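You operate a simulated robot arm through the tools that you are given. There is no shell and no other tool. Be economical: measure what you need, move in short steps, check, and stop when the job is done.

The job below is to be done with a simulated two-armed robot. You get a single attempt, and the scene is never put back.

JOB
Wipe up the spill on the top of the cooling bench with the green cloth and put it back.

Only the result counts: the job must be done as asked and must still hold three seconds after the hand-in. Knocking over, shifting, dropping, spilling or breaking anything else fails it. Flat cloth is picked up by pressing the open fingertips on it (5 to 10 N) and closing them slowly along it; thin cloth reads only 2 to 8 mm in the jaws.

ROBOT AND FRAMES
Two 7-joint arms with two-finger parallel grippers on one trunk, on a base that drives. Base frame: it is fixed to the floor where the robot stands at the start and does not move with it; the origin is under the middle of the robot, x ahead of it, y to its left, z up; the surface under the hand at the start is at about z = 800. Lengths are in mm, angles in rad, forces in N, time in s.
The left shoulder is at the start at [70, 163, 1120], the right one opposite. With the tool pointing down near the work surface each hand reaches from about 400 to 880 mm from the robot's upright axis, wherever it stands, measured 20 degrees to its own side. Payload 3.43 kg a hand.
The tool frame of a hand sits at the grasp point between the pads (the TCP): z along the fingers, y along the line on which they close. The tips reach 34 mm beyond it. Largest opening 128 mm; finger width 24, thickness 12; the body of the gripper, 48 by 130 mm, starts 96 mm behind the TCP.
Orientation is that of the tool frame in the base frame, as [roll, pitch, yaw] about the fixed x, y, z axes, in that order (R = Rz(yaw) Ry(pitch) Rx(roll)). With the fingers straight down and closing along the base's y, the tool's x points along the base's -x, its y along +y and its z along -z.

CONTROLS
- The arms move only by the tool arm_command. It takes "left_plan", "right_plan" or both (then of equal length, played together; a hand with none holds still); each is text: rows parted by semicolons, each of 7 numbers parted by spaces: the shift along the tool's x, y, z in mm, then the turn, a rotation vector about the tool's x, y, z in rad, then the closure in counts, from 0 (fully open) to 255 (shut). In form: x y z wx wy wz grip; .... A call has 1 to 20 rows; each row shifts and turns the commanded pose from where the row before left it, along the tool's axes as they then stand. Rows are played at 5 a second. More than 50 mm and 0.15 rad between two rows, or a gripper value outside its range, and nothing of the call is played. Where a pose cannot be reached the arm comes as near as it can. A force on the tool above 40 N (or 10 N above the force at the start of the call, whichever is more), or a blocked arm, ends the call early, and 0.2 s more pass. The fingers move at their own pace (about 153 mm/s each) and stop on an object; they squeeze with about 32 N. The grip force told is the motor's: it shows also when the fingers shut on nothing. Time passes only in rows, and 0.2 s behind the last, so rows that do not move let the fingers close. The reply holds the time, the measured pose of the TCP, the force on the tool along the base axes, the opening and the grip force, in the units named above and with some noise, with the torque about the TCP (base axes, N m) and any sound that the robot's microphone picked up.
- Cameras (640 x 400 px; columns grow to the right, rows downward): "scene" is now at [140.9, 13.9, 1353.3]; the picture's right is [0.12, -0.99, -0.00], its down [-0.62, -0.08, -0.78] and it looks along [0.78, 0.10, -0.62] (base axes); focal length 289 px, centre (320, 200). "left" rides on the left gripper at [76, 11, -160] in its tool frame; the picture's right is [-0.15, 0.99, 0.00], its down [-0.88, -0.13, -0.46] and it looks along [-0.45, -0.07, 0.89] (tool axes); focal length 234 px, centre (320, 200). "right" rides on the right gripper at [76, -11, -160] in its tool frame; the picture's right is [0.15, 0.99, 0.00], its down [-0.88, 0.13, -0.46] and it looks along [-0.45, 0.07, 0.89] (tool axes); focal length 234 px, centre (320, 200). There is no depth. A picture from a camera that has moved, and an enlarged one, comes with that camera's place and axes in the base frame and with its lens. The place of the scene camera against the robot may be out by one fixed shift of up to 18 mm in any direction.
- camera(camera): a new picture of that camera. No time passes.
- lift_body(by): slides the trunk up (or, below 0, down) by that many mm; the arms and the scene camera ride with it, the base frame stays. It gives what a move gives, with no picture.
- roll_base(legs): drives the robot by 1 to 6 legs, each [ahead, left, turn to the left] in mm, mm and rad, along the robot's own axes; the way and the turn of a leg run together, so that a leg with both is an arc; at most 1500 mm and 3.142 rad a leg. The arms and the cameras ride along, it lands a little off, and it stops where it bumps. It gives what a move gives.
- aim_head(pan, tilt): turns the head with the scene camera to pan (to the left, within 1.501 rad either way) and tilt (down, from -0.506 to 1.204), counted from straight ahead of the robot. It gives what a move gives.
- close_up(camera, box): a new picture of the part [left, top, right, bottom] of that camera's present view, enlarged. No time passes.
- sign_off(): hands the job in; it is judged then, once.

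Go step by step. Nothing tells you exact positions but the pictures and the camera data: compare them with the known pose of the tool, close in by small moves and look again before you grip or let go. The budget is 120 turns and 100 pictures, counting those below and the enlarged ones. Unless the task says otherwise, let go and move clear before handing in, and close with one line.

The tools are called as name(argument=value, ...) on one line, values as JSON. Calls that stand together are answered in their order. arm_command: Moves the arms, as the interface text tells. Its arguments: {"type":"object","properties":{"left_plan":{"type":"string"},"right_plan":{"type":"string"}},"required":[]} The other tools are called the same way: lift_body (by) slides the trunk up or down; roll_base (legs) drives the base; aim_head (pan, tilt) turns the head that bears the scene camera; camera (camera) takes a picture; close_up (camera, box) takes an enlarged picture of a part of a camera's view; sign_off () hands the job in.

At the start:

```text
t: 0.0
left_eef_pos: [622.4, 365.0, 1075.0]
left_tool_rot: [3.14, -0.001, -3.141]
left_wrist_force: [0.3, -0.6, -0.8]
left_torque: [-0.02, -0.03, 0.01]
left_finger_gap: 127.7
left_gripper_force: 0.1
right_eef_pos: [693.3, -198.7, 1029.2]
right_tool_rot: [-3.14, 0.001, -3.141]
right_wrist_force: [-0.2, -1.0, 0.2]
right_torque: [-0.01, 0.0, -0.01]
right_finger_gap: 128.0
right_gripper_force: 0.0
trunk travel left (down, up): [-600.0, 340.0]
robot x, y, heading: [4.7, -1.1, 0.001]
head pan, tilt: [0.124, 0.672]
```

scene: 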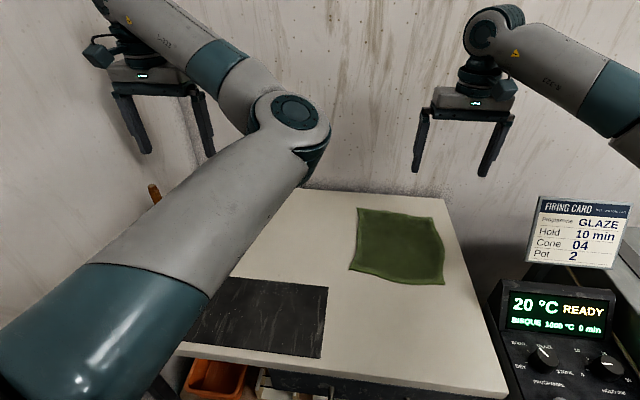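
right: 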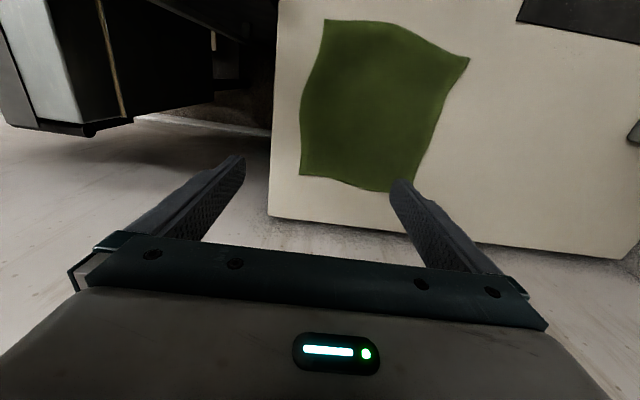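
left: 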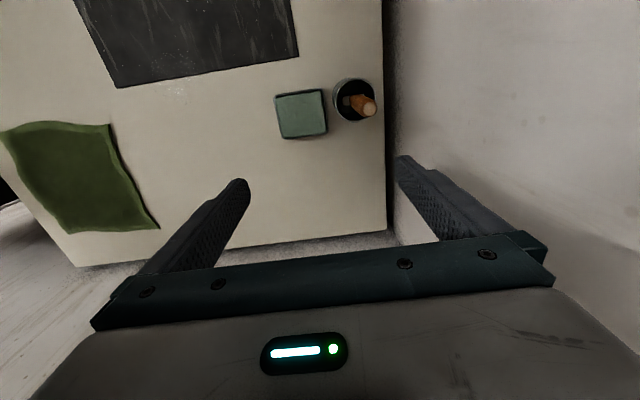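

The cloth lies on the right-hand part of the bench. There is a dark slab, a green block and a pot with a brush on the left, and I can't see the spill yet. I'll take close-ups.

close_up(camera="left", box=[0, 0, 400, 250])

close_up(camera="scene", box=[160, 180, 512, 400])

close_up(camera="right", box=[240, 0, 640, 250])

```text
1.60 times, centred on (200, 125) of left
camera zoom: at [545.4, 376.1, 1235.7], right [0.15, 0.99, 0.0], down [0.88, -0.13, 0.46], along [0.45, -0.07, -0.89], focal length 375 px, centre (512, 320)
```

zoom: 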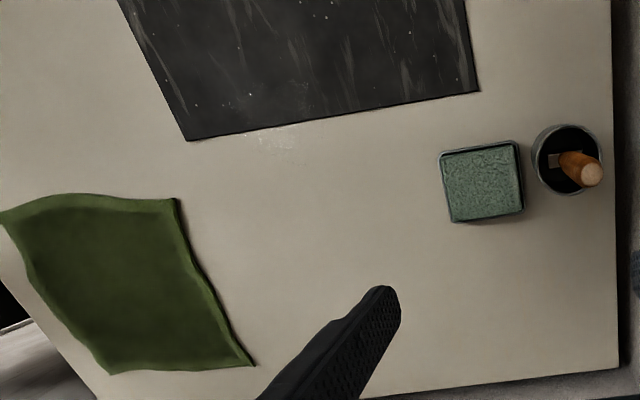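

```text
1.82 times, centred on (336, 290) of scene
camera zoom: at [140.9, 13.9, 1353.3], right [0.12, -0.99, 0.0], down [-0.62, -0.08, -0.78], along [0.78, 0.1, -0.62], focal length 525 px, centre (291, 36)
```

zoom: 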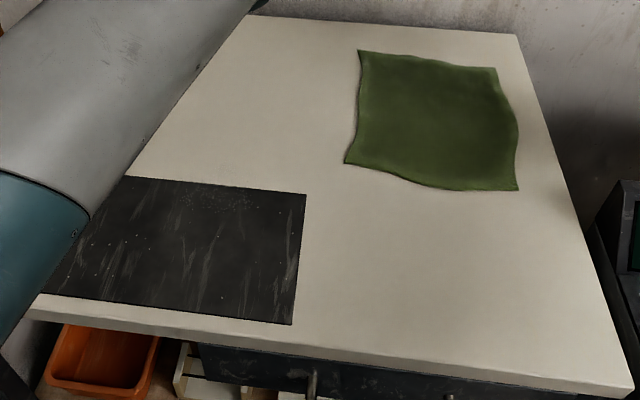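

```text
1.60 times, centred on (440, 125) of right
camera zoom: at [617.1, -208.9, 1187.1], right [-0.15, 0.99, 0.0], down [0.88, 0.13, 0.46], along [0.45, 0.07, -0.89], focal length 375 px, centre (128, 320)
```

zoom: 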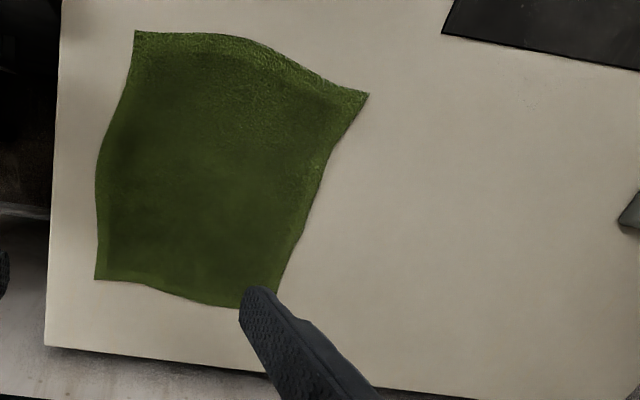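

There's a faint glossy patch near the slab's far edge, which may be a clear spill. I'll zoom in on it.

close_up(camera="left", box=[80, 0, 304, 140])

close_up(camera="scene", box=[210, 250, 370, 350])

```text
2.86 times, centred on (192, 70) of left
camera zoom: at [545.4, 376.1, 1235.7], right [0.15, 0.99, 0.0], down [0.88, -0.13, 0.46], along [0.45, -0.07, -0.89], focal length 669 px, centre (686, 571)
```

zoom: 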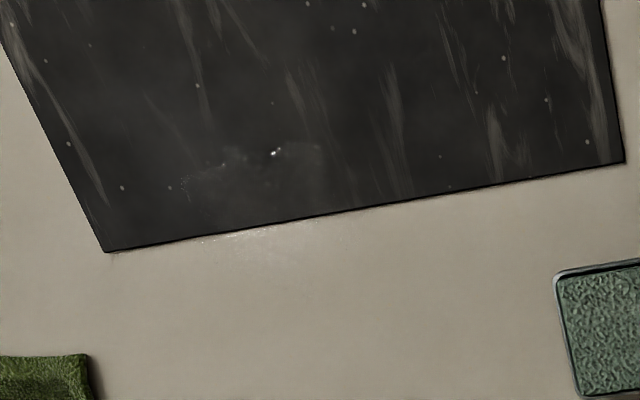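

```text
4.00 times, centred on (290, 300) of scene
camera zoom: at [140.9, 13.9, 1353.3], right [0.12, -0.99, 0.0], down [-0.62, -0.08, -0.78], along [0.78, 0.1, -0.62], focal length 1156 px, centre (440, -200)
```

zoom: 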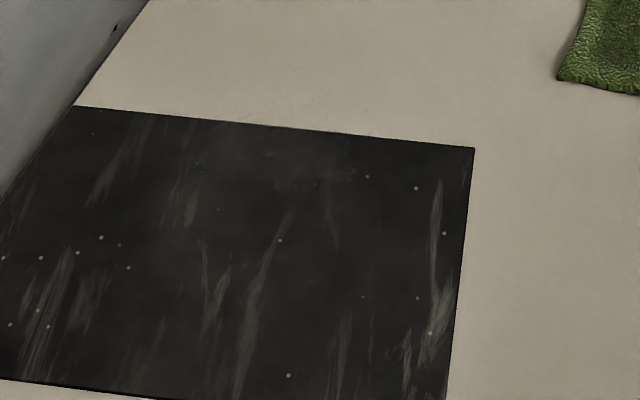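

The spill is a clear film straddling the far edge of the dark inlay, at about (500,145). I'll work with the left hand, so I'm moving the right hand up and aside and bringing the left over the cloth's left edge.

arm_command(left_plan="0 -48 0 0 0 0 0; 0 -48 0 0 0 0 0; 0 -48 0 0 0 0 0; 0 -48 0 0 0 0 0; 0 -48 0 0 0 0 0; 0 -48 0 0 0 0 0; 10 -48 0 0 0 0 0; 10 -30 0 0 0 0 0", right_plan="0 -25 -30 0 0 0 0; 0 -25 -30 0 0 0 0; 0 -25 -30 0 0 0 0; 0 -25 -30 0 0 0 0; 0 -25 0 0 0 0 0; 0 0 0 0 0 0 0; 0 0 0 0 0 0 0; 0 0 0 0 0 0 0")

```text
t: 1.8
left_eef_pos: [636.3, 354.0, 1077.6]
left_tool_rot: [-3.141, -0.001, 3.142]
left_wrist_force: [-0.4, 0.6, 0.3]
left_torque: [0.03, -0.03, 0.02]
left_finger_gap: 128.0
left_gripper_force: 0.1
left hand out of reach, approached as far as the arm can: row 1, 2, 3, 4, 5, 6, 7, 8
right_eef_pos: [693.5, -323.2, 1149.3]
right_tool_rot: [3.141, 0.001, -3.141]
right_wrist_force: [0.1, -0.1, -0.3]
right_torque: [0.01, 0.0, 0.02]
right_finger_gap: 127.7
right_gripper_force: 0.0
trunk travel left (down, up): [-600.0, 340.0]
robot x, y, heading: [-5.1, -2.5, -0.01]
head pan, tilt: [0.124, 0.672]
```

The left hand barely moved because every row was reported out of reach. I'll try small test moves.

arm_command(left_plan="30 -20 30 0 0 0 0; 30 -20 30 0 0 0 0")

camera(camera="scene")

```text
t: 2.4
left_eef_pos: [609.5, 371.2, 1029.5]
left_tool_rot: [3.141, 0.0, -3.14]
left_wrist_force: [-0.4, 0.2, -0.6]
left_torque: [0.02, 0.01, 0.01]
left_finger_gap: 128.2
left_gripper_force: 0.0
left hand out of reach, approached as far as the arm can: row 1, 2
right_eef_pos: [693.1, -322.7, 1148.7]
right_tool_rot: [-3.141, 0.001, 3.141]
right_wrist_force: [0.7, 0.4, -0.7]
right_torque: [0.04, 0.01, 0.01]
right_finger_gap: 127.9
right_gripper_force: 0.0
trunk travel left (down, up): [-600.0, 340.0]
robot x, y, heading: [2.8, -1.2, -0.001]
head pan, tilt: [0.124, 0.672]
```

```text
91 pictures are left
camera scene: at [141.1, 14.1, 1353.4], right [0.12, -0.99, 0.0], down [-0.62, -0.08, -0.78], along [0.78, 0.1, -0.62], focal length 289 px, centre (320, 200)
```

scene: 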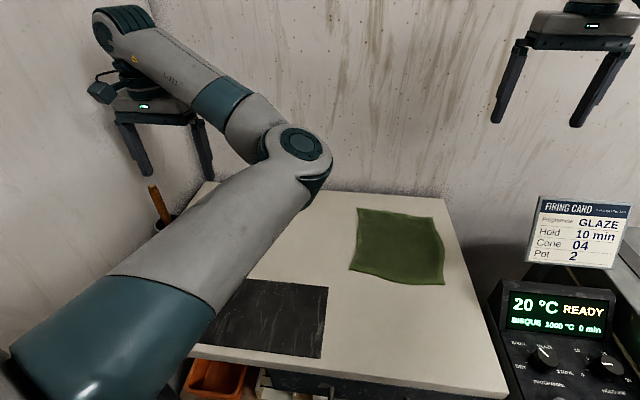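

The left elbow is folded inwards and something is limiting the left arm. I'll test whether a wrist turn frees it.

arm_command(left_plan="0 0 0 0 0 0.15 0; 0 -15 0 0 0 0.15 0; 0 -15 0 0 0 0.15 0; 0 -15 0 0 0 0.15 0")

```text
t: 3.4
left_eef_pos: [617.0, 374.7, 1029.3]
left_tool_rot: [-3.14, 0.0, 2.54]
left_wrist_force: [-0.6, 1.0, -0.1]
left_torque: [-0.03, 0.05, -0.01]
left_finger_gap: 128.0
left_gripper_force: 0.1
left hand out of reach, approached as far as the arm can: row 2, 3, 4
right_eef_pos: [693.5, -323.6, 1149.3]
right_tool_rot: [-3.141, -0.001, -3.141]
right_wrist_force: [-0.5, 0.0, -0.4]
right_torque: [-0.02, 0.01, 0.01]
right_finger_gap: 127.8
right_gripper_force: 0.0
trunk travel left (down, up): [-600.0, 340.0]
robot x, y, heading: [1.1, 2.6, -0.0]
head pan, tilt: [0.124, 0.672]
```

The yaw turn wasn't the limit. I'll undo it and try pulling the hand back and down in separate steps to see which direction is free.

arm_command(left_plan="0 0 0 0 0 -0.15 0; 0 0 0 0 0 -0.15 0; 0 0 0 0 0 -0.15 0; 0 0 0 0 0 -0.15 0; 40 0 0 0 0 0 0; 40 0 0 0 0 0 0; 40 0 0 0 0 0 0")

camera(camera="scene")

```text
t: 5.0
left_eef_pos: [499.2, 398.8, 1030.5]
left_tool_rot: [-3.141, 0.001, 3.141]
left_wrist_force: [0.1, 0.8, 0.4]
left_torque: [0.01, -0.03, 0.02]
left_finger_gap: 128.0
left_gripper_force: 0.0
left hand out of reach, approached as far as the arm can: row 5, 6
right_eef_pos: [691.8, -325.0, 1149.4]
right_tool_rot: [3.14, -0.001, -3.141]
right_wrist_force: [0.2, 0.2, 0.4]
right_torque: [-0.03, 0.01, 0.01]
right_finger_gap: 128.2
right_gripper_force: 0.0
trunk travel left (down, up): [-600.0, 340.0]
robot x, y, heading: [2.2, -1.7, -0.002]
head pan, tilt: [0.124, 0.672]
```

```text
90 pictures are left
camera scene: at [140.1, 13.8, 1353.4], right [0.12, -0.99, 0.0], down [-0.62, -0.08, -0.78], along [0.78, 0.1, -0.62], focal length 289 px, centre (320, 200)
```

scene: 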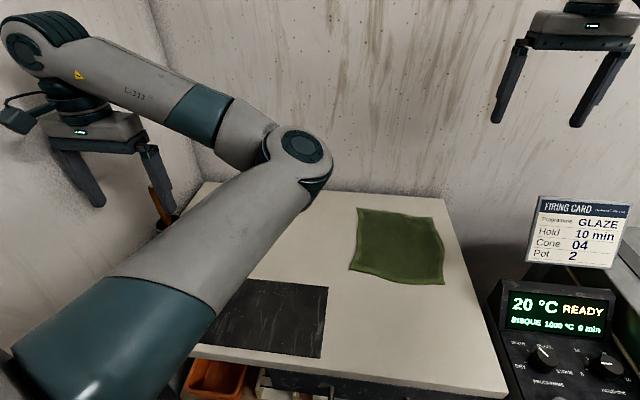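

The left upper arm seems to be at its limit and won't swing inwards, so the right hand suits the work better. First I need the left arm clear of the space over the spill, so I'll test raising it.

arm_command(left_plan="0 0 -40 0 0 0 0; 0 0 -40 0 0 0 0; 0 0 -40 0 0 0 0; 0 0 -40 0 0 0 0; 0 0 -40 0 0 0 0")

camera(camera="scene")

camera(camera="left")

```text
t: 6.2
left_eef_pos: [497.2, 395.7, 1231.5]
left_tool_rot: [3.141, 0.0, -3.141]
left_wrist_force: [-0.3, 0.5, 0.9]
left_torque: [0.01, -0.03, -0.02]
left_finger_gap: 128.0
left_gripper_force: 0.0
right_eef_pos: [691.9, -324.3, 1149.4]
right_tool_rot: [3.141, 0.0, -3.141]
right_wrist_force: [0.2, -0.3, -0.3]
right_torque: [0.01, -0.03, -0.02]
right_finger_gap: 128.1
right_gripper_force: 0.1
trunk travel left (down, up): [-600.0, 340.0]
robot x, y, heading: [-0.6, -0.2, 0.004]
head pan, tilt: [0.124, 0.672]
```

```text
89 pictures are left
camera scene: at [139.5, 13.6, 1353.4], right [0.12, -0.99, 0.0], down [-0.62, -0.08, -0.78], along [0.78, 0.1, -0.62], focal length 289 px, centre (320, 200)
```

scene: 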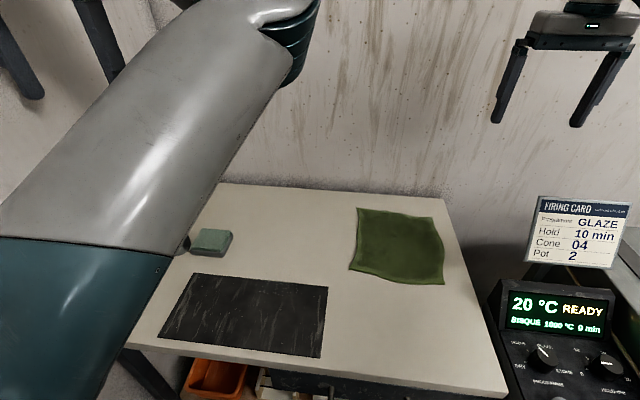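

```text
88 pictures are left
camera left: at [420.5, 407.2, 1391.5], right [0.15, 0.99, 0.0], down [0.88, -0.13, 0.46], along [0.45, -0.07, -0.89], focal length 234 px, centre (320, 200)
```

left: 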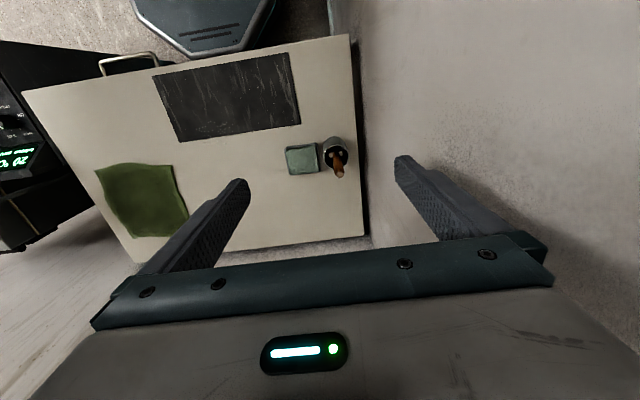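

Raising worked and the elbow came up with the hand. I'll try moving right at this height.

arm_command(left_plan="0 -40 0 0 0 0 0; 0 -40 0 0 0 0 0; 0 -40 0 0 0 0 0; 0 -40 0 0 0 0 0")

camera(camera="scene")

```text
t: 7.2
left_eef_pos: [498.5, 388.9, 1229.9]
left_tool_rot: [3.141, -0.001, -3.141]
left_wrist_force: [0.1, 0.8, 0.6]
left_torque: [0.0, -0.01, 0.02]
left_finger_gap: 128.1
left_gripper_force: 0.0
left hand out of reach, approached as far as the arm can: row 1, 2, 3, 4
right_eef_pos: [692.9, -324.8, 1150.0]
right_tool_rot: [3.141, 0.0, 3.14]
right_wrist_force: [-0.6, -0.6, -0.1]
right_torque: [0.04, 0.03, -0.02]
right_finger_gap: 128.0
right_gripper_force: 0.1
trunk travel left (down, up): [-600.0, 340.0]
robot x, y, heading: [3.7, -1.1, -0.004]
head pan, tilt: [0.124, 0.672]
```

```text
87 pictures are left
camera scene: at [140.7, 13.9, 1353.4], right [0.12, -0.99, 0.0], down [-0.62, -0.08, -0.78], along [0.78, 0.1, -0.62], focal length 289 px, centre (320, 200)
```

scene: 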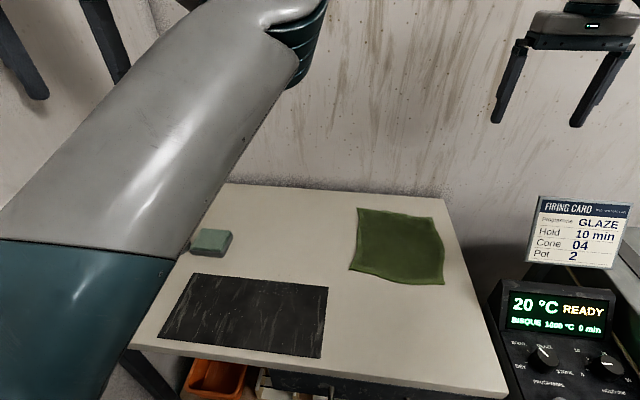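

The left arm is still blocked in that direction, so the right hand does the work. I'll raise the left further for clearance, then send the right hand over the spill at a safe height to check its reach and inspect.

arm_command(left_plan="10 0 -40 0 0 0 0; 10 0 -40 0 0 0 0; 10 0 -40 0 0 0 0; 10 0 -30 0 0 0 0")

camera(camera="scene")

camera(camera="right")

```text
t: 8.2
left_eef_pos: [457.6, 400.8, 1372.4]
left_tool_rot: [-3.123, -0.014, -3.12]
left_wrist_force: [0.4, -0.2, -0.1]
left_torque: [0.03, -0.03, 0.0]
left_finger_gap: 127.7
left_gripper_force: 0.0
right_eef_pos: [692.0, -322.5, 1150.8]
right_tool_rot: [3.14, 0.002, 3.142]
right_wrist_force: [-0.7, 0.3, 0.9]
right_torque: [0.04, -0.05, -0.01]
right_finger_gap: 127.8
right_gripper_force: 0.0
trunk travel left (down, up): [-600.0, 340.0]
robot x, y, heading: [-1.0, -0.4, 0.001]
head pan, tilt: [0.124, 0.672]
```

```text
86 pictures are left
camera scene: at [138.2, 13.6, 1353.6], right [0.12, -0.99, 0.0], down [-0.62, -0.08, -0.78], along [0.78, 0.1, -0.62], focal length 289 px, centre (320, 200)
```

scene: 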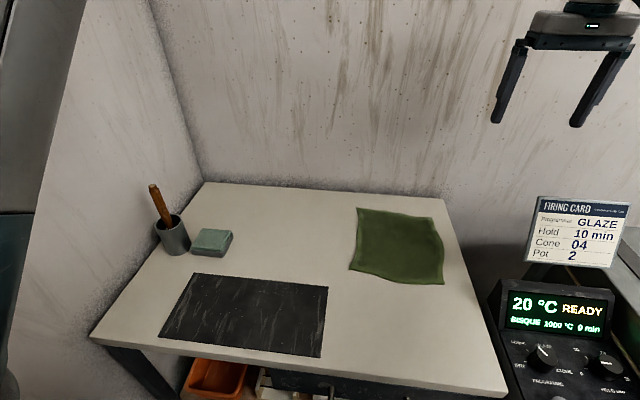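

```text
85 pictures are left
camera right: at [614.1, -334.1, 1308.5], right [-0.15, 0.99, 0.0], down [0.88, 0.13, 0.46], along [0.45, 0.07, -0.89], focal length 234 px, centre (320, 200)
```

right: 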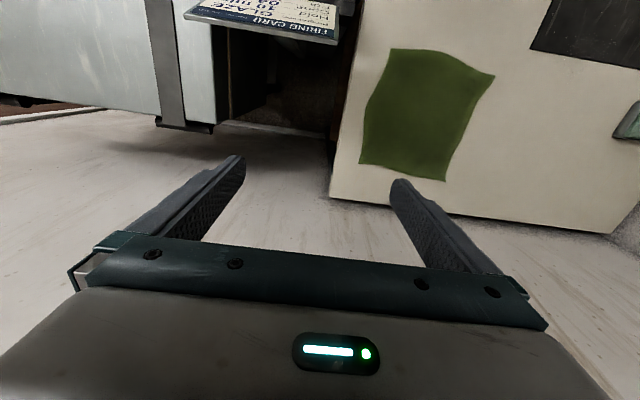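

The left arm is now fully clear and the whole bench is in view. I'll send the right hand over towards the spill, still high, to check its reach and look.

arm_command(right_plan="10 45 0 0 0 0 0; 10 45 0 0 0 0 0; 10 45 0 0 0 0 0; 10 45 0 0 0 0 0; 10 45 0 0 0 0 0; 20 45 0 0 0 0 0; 20 45 0 0 0 0 0; 20 45 0 0 0 0 0; 20 45 20 0 0 0 0; 20 45 20 0 0 0 0; 20 0 20 0 0 0 0; 20 0 20 0 0 0 0; 20 0 20 0 0 0 0")

camera(camera="right")

camera(camera="scene")

```text
refused: row 9 steps farther than a row can; nothing moved
```

```text
84 pictures are left
camera right: at [614.1, -334.1, 1308.5], right [-0.15, 0.99, 0.0], down [0.88, 0.13, 0.46], along [0.45, 0.07, -0.89], focal length 234 px, centre (320, 200)
```

right: 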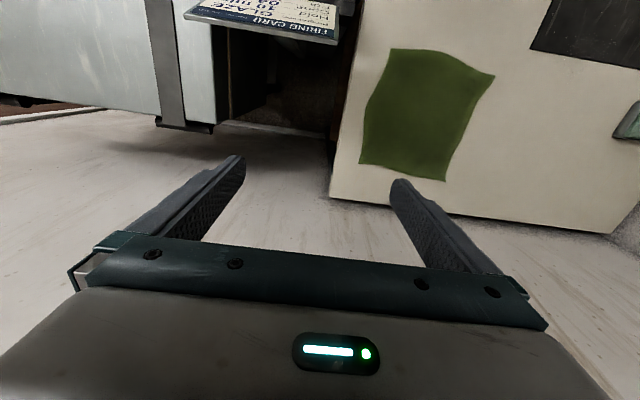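

```text
83 pictures are left
camera scene: at [138.2, 13.6, 1353.6], right [0.12, -0.99, 0.0], down [-0.62, -0.08, -0.78], along [0.78, 0.1, -0.62], focal length 289 px, centre (320, 200)
```

scene: 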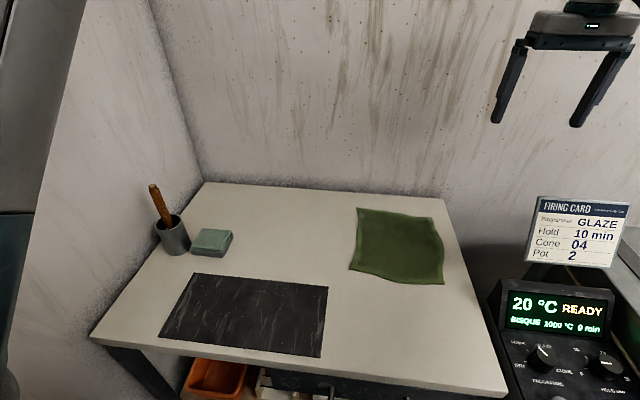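

One row was over the step limit, so nothing moved. I'll resend it with smaller steps.

arm_command(right_plan="10 44 0 0 0 0 0; 10 44 0 0 0 0 0; 10 44 0 0 0 0 0; 10 44 0 0 0 0 0; 10 44 0 0 0 0 0; 10 44 0 0 0 0 0; 10 44 0 0 0 0 0; 10 44 0 0 0 0 0; 10 44 0 0 0 0 0; 10 44 0 0 0 0 0; 20 0 30 0 0 0 0; 20 0 30 0 0 0 0; 20 0 30 0 0 0 0")

camera(camera="right")

camera(camera="scene")

```text
t: 11.0
left_eef_pos: [457.1, 400.2, 1374.8]
left_tool_rot: [-3.117, -0.003, -3.124]
left_wrist_force: [-0.6, 0.2, 0.6]
left_torque: [-0.03, 0.01, 0.02]
left_finger_gap: 128.0
left_gripper_force: 0.1
right_eef_pos: [534.2, 116.4, 1058.2]
right_tool_rot: [3.141, 0.0, 3.141]
right_wrist_force: [0.0, 0.3, 0.4]
right_torque: [-0.01, 0.01, -0.01]
right_finger_gap: 128.0
right_gripper_force: 0.0
trunk travel left (down, up): [-600.0, 340.0]
robot x, y, heading: [-1.8, -3.3, 0.003]
head pan, tilt: [0.124, 0.672]
```

```text
82 pictures are left
camera right: at [457.1, 106.3, 1216.6], right [-0.15, 0.99, 0.0], down [0.88, 0.13, 0.46], along [0.45, 0.07, -0.89], focal length 234 px, centre (320, 200)
```

right: 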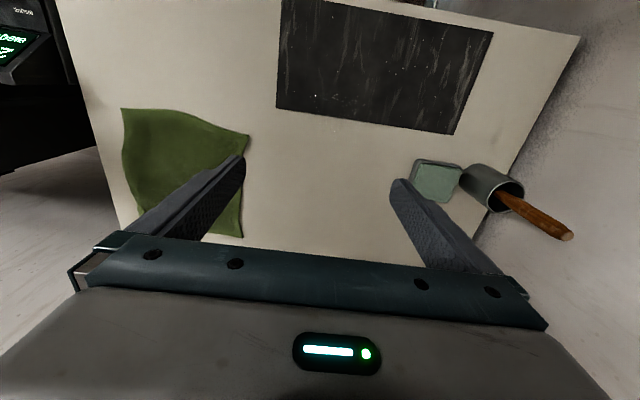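

```text
81 pictures are left
camera scene: at [141.0, 14.2, 1353.4], right [0.12, -0.99, 0.0], down [-0.62, -0.08, -0.78], along [0.78, 0.1, -0.62], focal length 289 px, centre (320, 200)
```

scene: 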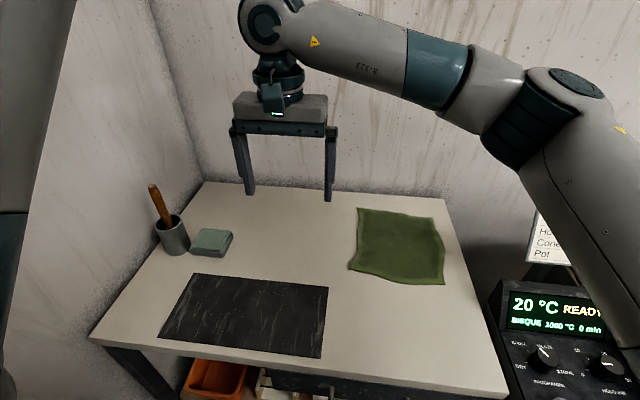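

The right hand reaches the spill comfortably. I'll zoom in on the spill area.

close_up(camera="right", box=[250, 60, 410, 160])

close_up(camera="scene", box=[190, 225, 350, 325])

```text
4.00 times, centred on (330, 110) of right
camera zoom: at [457.1, 106.3, 1216.6], right [-0.15, 0.99, 0.0], down [0.88, 0.13, 0.46], along [0.45, 0.07, -0.89], focal length 937 px, centre (280, 560)
```

zoom: 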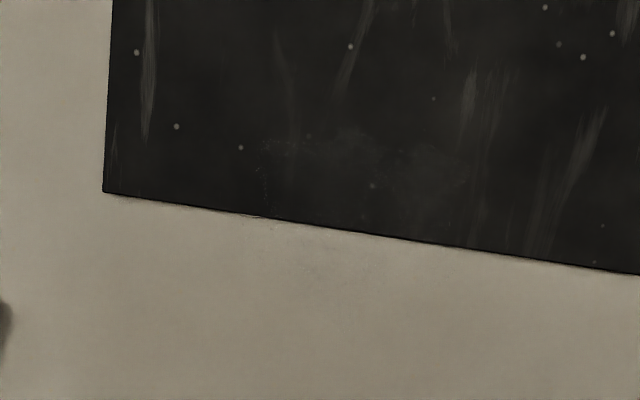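

```text
4.00 times, centred on (270, 275) of scene
camera zoom: at [141.0, 14.2, 1353.4], right [0.12, -0.99, 0.0], down [-0.62, -0.08, -0.78], along [0.78, 0.1, -0.62], focal length 1156 px, centre (520, -100)
```

zoom: 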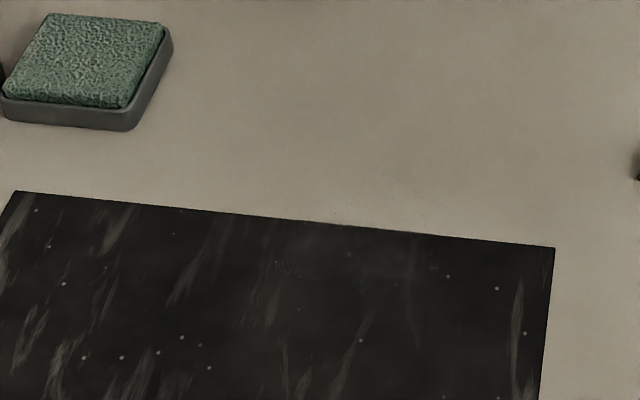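

The spill spans about x 475–545, y 95–195. The cloth spans about x 553–781, y −225 to −8, with its centre near (667,−115). I'll bring the right hand above the cloth, a bit towards the spill from centre, with the fingers half open.

arm_command(right_plan="-20 -40 0 0 0 0 60; -20 -40 0 0 0 0 100; -20 -40 0 0 0 0 128; -20 -40 20 0 0 0 128; -20 -31 30 0 0 0 128; 0 0 45 0 0 0 128; 0 0 45 0 0 0 128")

camera(camera="right")

camera(camera="scene")

```text
t: 12.6
left_eef_pos: [458.1, 401.2, 1377.0]
left_tool_rot: [-3.119, -0.003, -3.124]
left_wrist_force: [0.8, -0.1, 0.2]
left_torque: [0.01, 0.01, -0.02]
left_finger_gap: 128.1
left_gripper_force: 0.1
right_eef_pos: [633.9, -75.5, 917.6]
right_tool_rot: [3.141, 0.001, 3.141]
right_wrist_force: [0.2, -0.1, 0.9]
right_torque: [0.04, -0.03, -0.01]
right_finger_gap: 63.7
right_gripper_force: 0.0
trunk travel left (down, up): [-600.0, 340.0]
robot x, y, heading: [-0.9, -0.1, -0.0]
head pan, tilt: [0.124, 0.672]
```

```text
78 pictures are left
camera right: at [558.1, -86.2, 1076.6], right [-0.15, 0.99, 0.0], down [0.88, 0.13, 0.46], along [0.45, 0.07, -0.89], focal length 234 px, centre (320, 200)
```

right: 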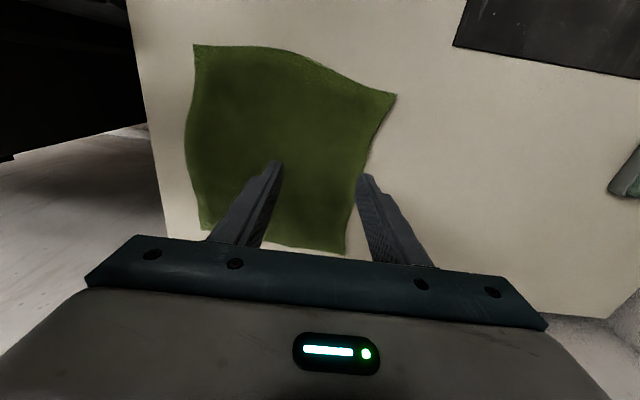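

```text
77 pictures are left
camera scene: at [141.7, 13.2, 1353.3], right [0.12, -0.99, 0.0], down [-0.62, -0.08, -0.78], along [0.78, 0.1, -0.62], focal length 289 px, centre (320, 200)
```

scene: 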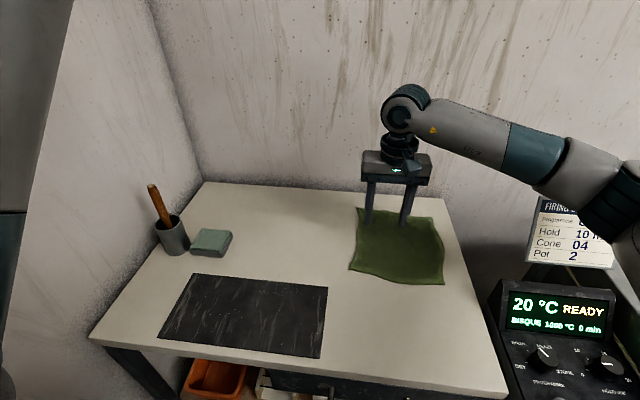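

The fingers will land about 30 mm inside the cloth's left edge, which is what I want. I'll lower in small steps until contact.

arm_command(right_plan="0 0 40 0 0 0 128; 0 0 30 0 0 0 128; 0 0 4 0 0 0 128; 0 0 4 0 0 0 128; 0 0 0 0 0 0 128")

```text
t: 13.8
left_eef_pos: [455.4, 401.3, 1375.8]
left_tool_rot: [-3.117, 0.0, -3.124]
left_wrist_force: [-0.7, 0.6, -0.7]
left_torque: [0.0, -0.01, 0.01]
left_finger_gap: 127.9
left_gripper_force: 0.1
right_eef_pos: [633.9, -75.1, 840.4]
right_tool_rot: [3.142, -0.003, -3.141]
right_wrist_force: [-0.2, 0.3, 0.5]
right_torque: [-0.02, 0.02, 0.02]
right_finger_gap: 63.7
right_gripper_force: 0.0
trunk travel left (down, up): [-600.0, 340.0]
robot x, y, heading: [3.2, 0.4, 0.003]
head pan, tilt: [0.124, 0.672]
```

arm_command(right_plan="0 0 2 0 0 0 128; 0 0 2 0 0 0 128; 0 0 0 0 0 0 128")

```text
t: 14.6
left_eef_pos: [456.0, 401.4, 1375.8]
left_tool_rot: [-3.117, 0.001, -3.125]
left_wrist_force: [1.0, 0.9, -0.3]
left_torque: [0.01, 0.0, 0.01]
left_finger_gap: 128.1
left_gripper_force: 0.0
right_eef_pos: [634.4, -74.3, 838.8]
right_tool_rot: [3.14, 0.0, -3.141]
right_wrist_force: [-0.2, 0.7, 5.1]
right_torque: [0.02, -0.05, 0.03]
right_finger_gap: 63.7
right_gripper_force: 0.1
trunk travel left (down, up): [-600.0, 340.0]
robot x, y, heading: [1.3, -1.9, -0.003]
head pan, tilt: [0.124, 0.672]
```

There's contact at 5 N with TCP z at about 838.5. I'll press slightly more and close slowly.

arm_command(right_plan="0 0 1 0 0 0 128; 0 0 0 0 0 0 138; 0 0 0 0 0 0 148; 0 0 0 0 0 0 158; 0 0 0 0 0 0 168; 0 0 0 0 0 0 178; 0 0 0 0 0 0 188; 0 0 0 0 0 0 198; 0 0 0 0 0 0 208; 0 0 0 0 0 0 218; 0 0 0 0 0 0 228; 0 0 0 0 0 0 238; 0 0 0 0 0 0 248; 0 0 0 0 0 0 255; 0 0 0 0 0 0 255; 0 0 0 0 0 0 255")

camera(camera="right")

close_up(camera="scene", box=[320, 150, 480, 300])

```text
t: 18.0
left_eef_pos: [455.2, 401.7, 1377.5]
left_tool_rot: [-3.117, 0.0, -3.124]
left_wrist_force: [0.7, -0.6, -0.4]
left_torque: [0.02, -0.01, -0.02]
left_finger_gap: 128.0
left_gripper_force: 0.1
right_eef_pos: [632.0, -74.8, 837.1]
right_tool_rot: [-3.141, 0.002, 3.14]
right_wrist_force: [1.1, 0.2, 14.4]
right_torque: [-0.01, -0.02, 0.01]
right_finger_gap: 5.2
right_gripper_force: 31.9
trunk travel left (down, up): [-600.0, 340.0]
robot x, y, heading: [-1.2, -0.4, 0.0]
head pan, tilt: [0.124, 0.672]
```

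```text
76 pictures are left
camera right: at [555.8, -85.0, 995.0], right [-0.15, 0.99, 0.0], down [0.88, 0.13, 0.46], along [0.45, 0.07, -0.89], focal length 234 px, centre (320, 200)
```

right: 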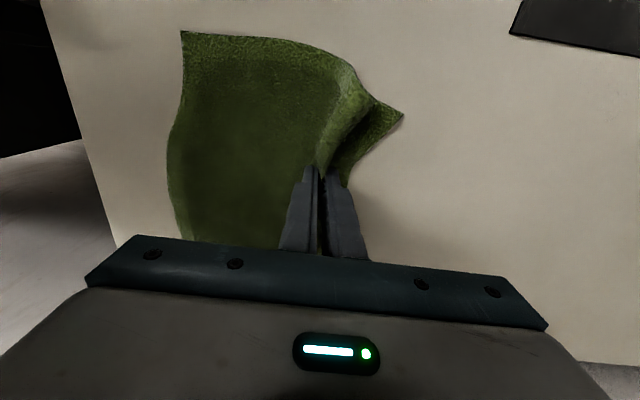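

```text
2.67 times, centred on (400, 225) of scene
camera zoom: at [139.2, 14.1, 1353.6], right [0.12, -0.99, 0.0], down [-0.62, -0.08, -0.78], along [0.78, 0.1, -0.62], focal length 770 px, centre (107, 133)
```

zoom: 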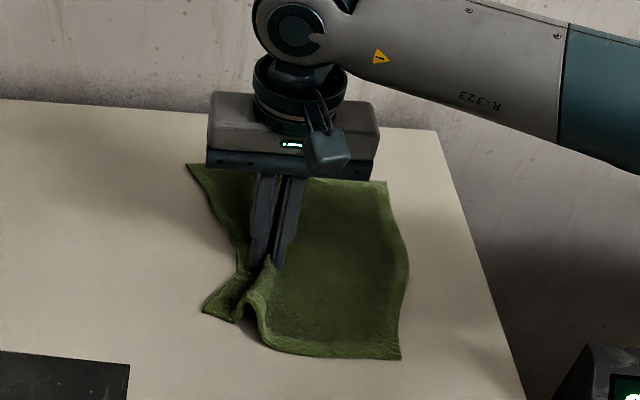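

The fold is gripped at 5.2 mm. I'll lift about 30 mm and carry the cloth low to just short of the spill.

arm_command(right_plan="0 0 -15 0 0 0 255; 0 0 -20 0 0 0 255; 15 27 0 0 0 0 255; 15 27 0 0 0 0 255; 15 27 0 0 0 0 255; 15 27 0 0 0 0 255; 15 27 0 0 0 0 255; 15 27 0 0 0 0 255; 15 27 0 0 0 0 255; 15 27 0 0 0 0 255; 0 0 0 0 0 0 255")

camera(camera="right")

camera(camera="scene")

```text
t: 20.4
left_eef_pos: [456.4, 399.4, 1376.6]
left_tool_rot: [-3.119, 0.0, -3.124]
left_wrist_force: [-0.4, -1.0, 0.4]
left_torque: [0.0, -0.02, -0.03]
left_finger_gap: 128.1
left_gripper_force: 0.2
right_eef_pos: [513.9, 139.7, 870.1]
right_tool_rot: [3.141, 0.001, -3.141]
right_wrist_force: [0.2, 0.0, -0.1]
right_torque: [0.01, -0.01, -0.03]
right_finger_gap: 4.9
right_gripper_force: 32.0
trunk travel left (down, up): [-600.0, 340.0]
robot x, y, heading: [1.6, -1.9, 0.0]
head pan, tilt: [0.124, 0.672]
```

```text
74 pictures are left
camera right: at [436.9, 130.0, 1028.8], right [-0.15, 0.99, 0.0], down [0.88, 0.13, 0.46], along [0.45, 0.07, -0.89], focal length 234 px, centre (320, 200)
```

right: 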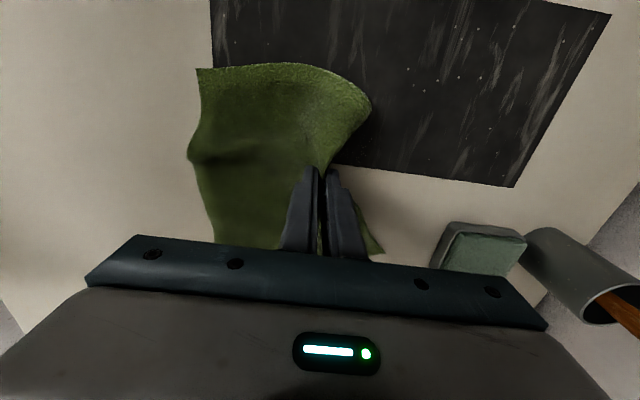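

```text
73 pictures are left
camera scene: at [141.1, 13.1, 1353.3], right [0.12, -0.99, 0.0], down [-0.62, -0.08, -0.78], along [0.78, 0.1, -0.62], focal length 289 px, centre (320, 200)
```

scene: 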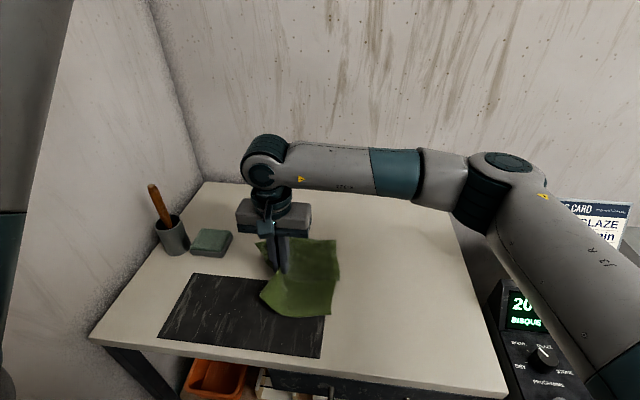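

The cloth is over the spill. I'll lower it to contact.

arm_command(right_plan="0 0 20 0 0 0 255; 0 0 8 0 0 0 255; 0 0 3 0 0 0 255; 0 0 2 0 0 0 255; 0 0 0 0 0 0 255")

```text
t: 21.6
left_eef_pos: [453.9, 400.5, 1376.4]
left_tool_rot: [-3.116, 0.002, -3.125]
left_wrist_force: [0.6, -0.3, 0.4]
left_torque: [-0.03, -0.02, 0.03]
left_finger_gap: 127.8
left_gripper_force: 0.1
right_eef_pos: [513.6, 141.0, 840.8]
right_tool_rot: [3.139, 0.003, 3.139]
right_wrist_force: [7.1, 2.7, 31.6]
right_torque: [0.06, 0.05, -0.03]
right_finger_gap: 5.0
right_gripper_force: 32.2
trunk travel left (down, up): [-600.0, 340.0]
robot x, y, heading: [3.4, -1.3, 0.0]
head pan, tilt: [0.124, 0.672]
```

At 31 N it's pressing too hard. I'll back off 3 mm.

arm_command(right_plan="0 0 -3 0 0 0 255; 0 0 0 0 0 0 255")

```text
t: 22.2
left_eef_pos: [455.9, 401.7, 1377.2]
left_tool_rot: [-3.118, 0.0, -3.124]
left_wrist_force: [0.3, -0.1, -0.1]
left_torque: [-0.01, -0.03, -0.02]
left_finger_gap: 128.1
left_gripper_force: 0.0
right_eef_pos: [514.3, 141.1, 841.3]
right_tool_rot: [-3.141, 0.0, -3.141]
right_wrist_force: [7.8, 4.8, 20.5]
right_torque: [0.18, -0.09, -0.04]
right_finger_gap: 4.6
right_gripper_force: 31.5
trunk travel left (down, up): [-600.0, 340.0]
robot x, y, heading: [0.3, -1.3, 0.002]
head pan, tilt: [0.124, 0.672]
```

arm_command(right_plan="0 0 -2.5 0 0 0 255; 0 15 0 0 0 0 255; 0 15 0 0 0 0 255; 0 15 0 0 0 0 255; 0 15 0 0 0 0 255; 0 0 0 0 0 0 255")

camera(camera="scene")

```text
t: 23.6
left_eef_pos: [456.5, 400.6, 1376.9]
left_tool_rot: [-3.118, 0.0, -3.124]
left_wrist_force: [-0.5, -0.7, 0.0]
left_torque: [-0.01, 0.01, -0.01]
left_finger_gap: 127.8
left_gripper_force: 0.0
right_eef_pos: [513.2, 201.3, 843.5]
right_tool_rot: [3.14, 0.001, 3.14]
right_wrist_force: [-1.0, -0.5, 2.4]
right_torque: [-0.02, 0.02, -0.03]
right_finger_gap: 5.1
right_gripper_force: 32.0
trunk travel left (down, up): [-600.0, 340.0]
robot x, y, heading: [0.2, 1.5, -0.002]
head pan, tilt: [0.124, 0.672]
```

```text
72 pictures are left
camera scene: at [140.6, 13.3, 1353.3], right [0.12, -0.99, 0.0], down [-0.62, -0.08, -0.78], along [0.78, 0.1, -0.62], focal length 289 px, centre (320, 200)
```

scene: 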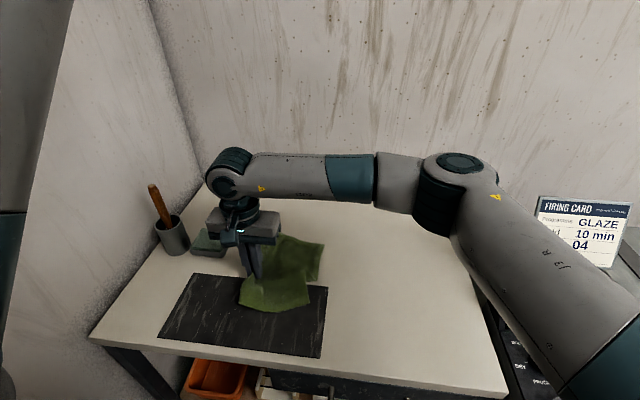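

The slab isn't shifting. I'll press 2 mm more and raster over the spill.

arm_command(right_plan="0 0 2 0 0 0 255; 0 -20 0 0 0 0 255; 0 -20 0 0 0 0 255; 0 -20 0 0 0 0 255; 0 -20 0 0 0 0 255; 0 -20 0 0 0 0 255; 0 -20 0 0 0 0 255; 17 0 0 0 0 0 255; 0 20 0 0 0 0 255; 0 20 0 0 0 0 255; 0 20 0 0 0 0 255; 0 20 0 0 0 0 255; 0 20 0 0 0 0 255; 0 20 0 0 0 0 255")

```text
t: 26.6
left_eef_pos: [456.0, 401.3, 1375.7]
left_tool_rot: [-3.117, 0.001, -3.124]
left_wrist_force: [0.6, 0.4, 1.2]
left_torque: [-0.03, 0.0, 0.0]
left_finger_gap: 128.0
left_gripper_force: 0.0
right_eef_pos: [496.5, 202.5, 842.5]
right_tool_rot: [3.141, 0.0, -3.141]
right_wrist_force: [-0.2, -7.2, 10.0]
right_torque: [-0.27, 0.03, 0.04]
right_finger_gap: 4.8
right_gripper_force: 32.1
trunk travel left (down, up): [-600.0, 340.0]
robot x, y, heading: [-0.5, -0.3, -0.002]
head pan, tilt: [0.124, 0.672]
```

Pressing force is about 10 N. I'll continue the raster towards the near side.

arm_command(right_plan="17 0 0 0 0 0 255; 0 -20 0 0 0 0 255; 0 -20 0 0 0 0 255; 0 -20 0 0 0 0 255; 0 -20 0 0 0 0 255; 0 -20 0 0 0 0 255; 0 -20 0 0 0 0 255; 17 0 0 0 0 0 255; 0 20 0 0 0 0 255; 0 20 0 0 0 0 255; 0 20 0 0 0 0 255; 0 20 0 0 0 0 255; 0 20 0 0 0 0 255; 0 20 0 0 0 0 255")

camera(camera="scene")

```text
t: 29.6
left_eef_pos: [456.8, 401.6, 1376.5]
left_tool_rot: [-3.117, 0.0, -3.123]
left_wrist_force: [0.3, 0.9, -0.3]
left_torque: [-0.03, 0.0, -0.01]
left_finger_gap: 128.2
left_gripper_force: 0.1
right_eef_pos: [463.8, 202.0, 842.5]
right_tool_rot: [-3.139, 0.001, 3.141]
right_wrist_force: [-1.2, -1.3, 0.5]
right_torque: [-0.05, 0.02, -0.03]
right_finger_gap: 5.0
right_gripper_force: 31.9
trunk travel left (down, up): [-600.0, 340.0]
robot x, y, heading: [-0.7, -2.4, 0.004]
head pan, tilt: [0.124, 0.672]
```

```text
71 pictures are left
camera scene: at [140.6, 14.8, 1353.3], right [0.12, -0.99, 0.0], down [-0.62, -0.08, -0.78], along [0.78, 0.1, -0.62], focal length 289 px, centre (320, 200)
```

scene: 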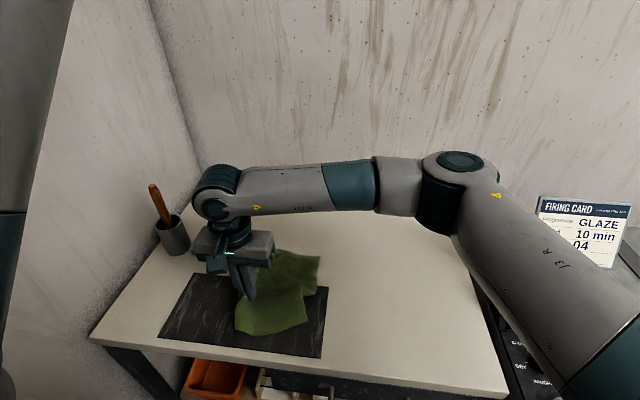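

The force dropped away on that stretch. I'll press 2 mm more and raster back towards the far side.

arm_command(right_plan="0 0 2 0 0 0 255; 0 -20 0 0 0 0 255; 0 -20 0 0 0 0 255; 0 -20 0 0 0 0 255; 0 -20 0 0 0 0 255; 0 -20 0 0 0 0 255; 0 -20 0 0 0 0 255; -15 0 0 0 0 0 255; 0 20 0 0 0 0 255; 0 20 0 0 0 0 255; 0 20 0 0 0 0 255; 0 20 0 0 0 0 255; 0 20 0 0 0 0 255; 0 20 0 0 0 0 255")

arm_command(right_plan="-15 0 0 0 0 0 255; 0 -20 0 0 0 0 255; 0 -20 0 0 0 0 255; 0 -20 0 0 0 0 255; 0 -20 0 0 0 0 255; 0 -20 0 0 0 0 255; 0 -20 0 0 0 0 255; -15 0 0 0 0 0 255; 0 20 0 0 0 0 255; 0 20 0 0 0 0 255; 0 20 0 0 0 0 255; 0 20 0 0 0 0 255; 0 20 0 0 0 0 255; 0 20 0 0 0 0 255")

```text
t: 32.6
left_eef_pos: [456.7, 399.6, 1377.2]
left_tool_rot: [-3.117, 0.0, -3.126]
left_wrist_force: [-1.3, 0.4, 0.1]
left_torque: [-0.02, 0.01, -0.01]
left_finger_gap: 128.1
left_gripper_force: 0.0
right_eef_pos: [477.1, 200.4, 841.0]
right_tool_rot: [-3.14, 0.0, -3.141]
right_wrist_force: [0.1, -11.3, 12.2]
right_torque: [-0.37, 0.04, 0.01]
right_finger_gap: 4.8
right_gripper_force: 32.4
trunk travel left (down, up): [-600.0, 340.0]
robot x, y, heading: [-2.8, 1.3, -0.003]
head pan, tilt: [0.124, 0.672]
```

```text
t: 35.6
left_eef_pos: [456.0, 402.0, 1376.2]
left_tool_rot: [-3.115, -0.001, -3.126]
left_wrist_force: [-0.3, -0.8, 0.6]
left_torque: [0.03, -0.01, 0.02]
left_finger_gap: 127.8
left_gripper_force: 0.1
right_eef_pos: [506.8, 200.6, 840.6]
right_tool_rot: [3.141, 0.0, 3.14]
right_wrist_force: [-1.0, -5.2, 6.2]
right_torque: [-0.17, 0.06, 0.04]
right_finger_gap: 4.9
right_gripper_force: 31.7
trunk travel left (down, up): [-600.0, 340.0]
robot x, y, heading: [2.4, -1.3, 0.003]
head pan, tilt: [0.124, 0.672]
```

arm_command(right_plan="-15 0 0 0 0 0 255; 0 -20 0 0 0 0 255; 0 -20 0 0 0 0 255; 0 -20 0 0 0 0 255; 0 -20 0 0 0 0 255; 0 -20 0 0 0 0 255; 0 -20 0 0 0 0 255; -15 0 0 0 0 0 255; 0 20 0 0 0 0 255; 0 20 0 0 0 0 255; 0 20 0 0 0 0 255; 0 20 0 0 0 0 255; 0 20 0 0 0 0 255; 0 20 0 0 0 0 255")

arm_command(right_plan="-15 0 0 0 0 0 255; 0 -20 0 0 0 0 255; 0 -20 0 0 0 0 255; 0 -20 0 0 0 0 255; 0 -20 0 0 0 0 255; 0 -20 0 0 0 0 255; 0 -20 0 0 0 0 255; -15 0 0 0 0 0 255; 0 20 0 0 0 0 255; 0 20 0 0 0 0 255; 0 20 0 0 0 0 255; 0 20 0 0 0 0 255; 0 20 0 0 0 0 255; 0 20 0 0 0 0 255")

camera(camera="scene")

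camera(camera="right")

```text
t: 38.6
left_eef_pos: [457.5, 401.6, 1375.5]
left_tool_rot: [-3.117, -0.001, -3.125]
left_wrist_force: [0.0, -0.3, 0.3]
left_torque: [0.0, 0.0, 0.02]
left_finger_gap: 128.2
left_gripper_force: 0.0
right_eef_pos: [538.2, 203.0, 839.4]
right_tool_rot: [-3.141, 0.001, -3.141]
right_wrist_force: [0.2, -0.3, 0.3]
right_torque: [0.0, 0.01, 0.01]
right_finger_gap: 4.5
right_gripper_force: 31.8
trunk travel left (down, up): [-600.0, 340.0]
robot x, y, heading: [0.9, -1.0, -0.001]
head pan, tilt: [0.124, 0.672]
```

```text
t: 41.6
left_eef_pos: [456.1, 402.3, 1376.0]
left_tool_rot: [-3.117, 0.001, -3.124]
left_wrist_force: [0.6, 0.6, 0.0]
left_torque: [0.01, 0.0, 0.02]
left_finger_gap: 127.6
left_gripper_force: 0.0
right_eef_pos: [566.7, 202.1, 840.3]
right_tool_rot: [3.14, 0.0, 3.139]
right_wrist_force: [-0.8, 0.0, 0.0]
right_torque: [-0.03, 0.02, 0.03]
right_finger_gap: 4.5
right_gripper_force: 31.9
trunk travel left (down, up): [-600.0, 340.0]
robot x, y, heading: [3.7, 3.9, -0.003]
head pan, tilt: [0.124, 0.672]
```

```text
70 pictures are left
camera scene: at [140.6, 14.9, 1353.3], right [0.12, -0.99, 0.0], down [-0.62, -0.08, -0.78], along [0.78, 0.1, -0.62], focal length 289 px, centre (320, 200)
```

scene: 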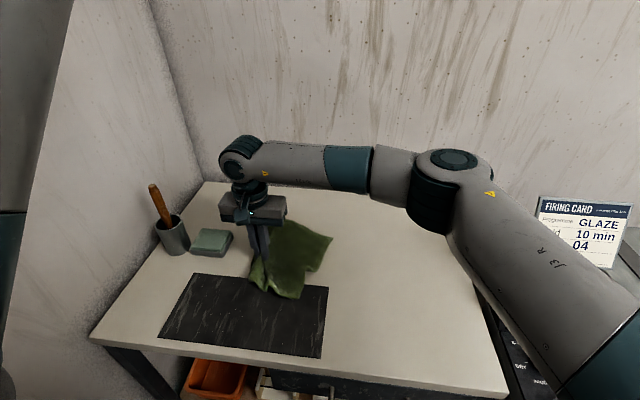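

```text
69 pictures are left
camera right: at [490.8, 192.0, 997.8], right [-0.15, 0.99, 0.0], down [0.88, 0.13, 0.46], along [0.45, 0.07, -0.89], focal length 234 px, centre (320, 200)
```

right: 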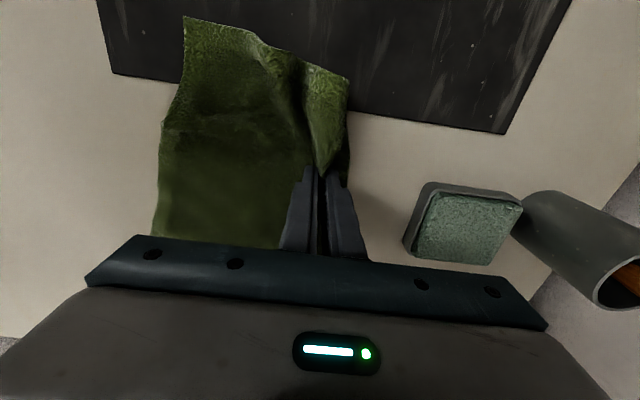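

The cloth is taking up moisture. The bench side needs about 2 mm more depth than the slab, since force there was zero, so I'll press down and redo the bench-side strokes.

arm_command(right_plan="0 0 2 0 0 0 255; 0 -20 0 0 0 0 255; 0 -20 0 0 0 0 255; 0 -20 0 0 0 0 255; 0 -20 0 0 0 0 255; 0 -20 0 0 0 0 255; 0 -20 0 0 0 0 255; 0 0 0 0 0 0 255")

```text
t: 43.4
left_eef_pos: [457.3, 401.4, 1376.5]
left_tool_rot: [-3.116, 0.0, -3.125]
left_wrist_force: [-0.1, -0.5, -1.0]
left_torque: [0.0, -0.01, 0.03]
left_finger_gap: 128.3
left_gripper_force: 0.1
right_eef_pos: [567.8, 81.1, 837.3]
right_tool_rot: [-3.139, -0.001, -3.14]
right_wrist_force: [0.5, -0.8, 6.2]
right_torque: [-0.04, -0.03, -0.01]
right_finger_gap: 4.9
right_gripper_force: 32.0
trunk travel left (down, up): [-600.0, 340.0]
robot x, y, heading: [1.3, -0.3, 0.002]
head pan, tilt: [0.124, 0.672]
```

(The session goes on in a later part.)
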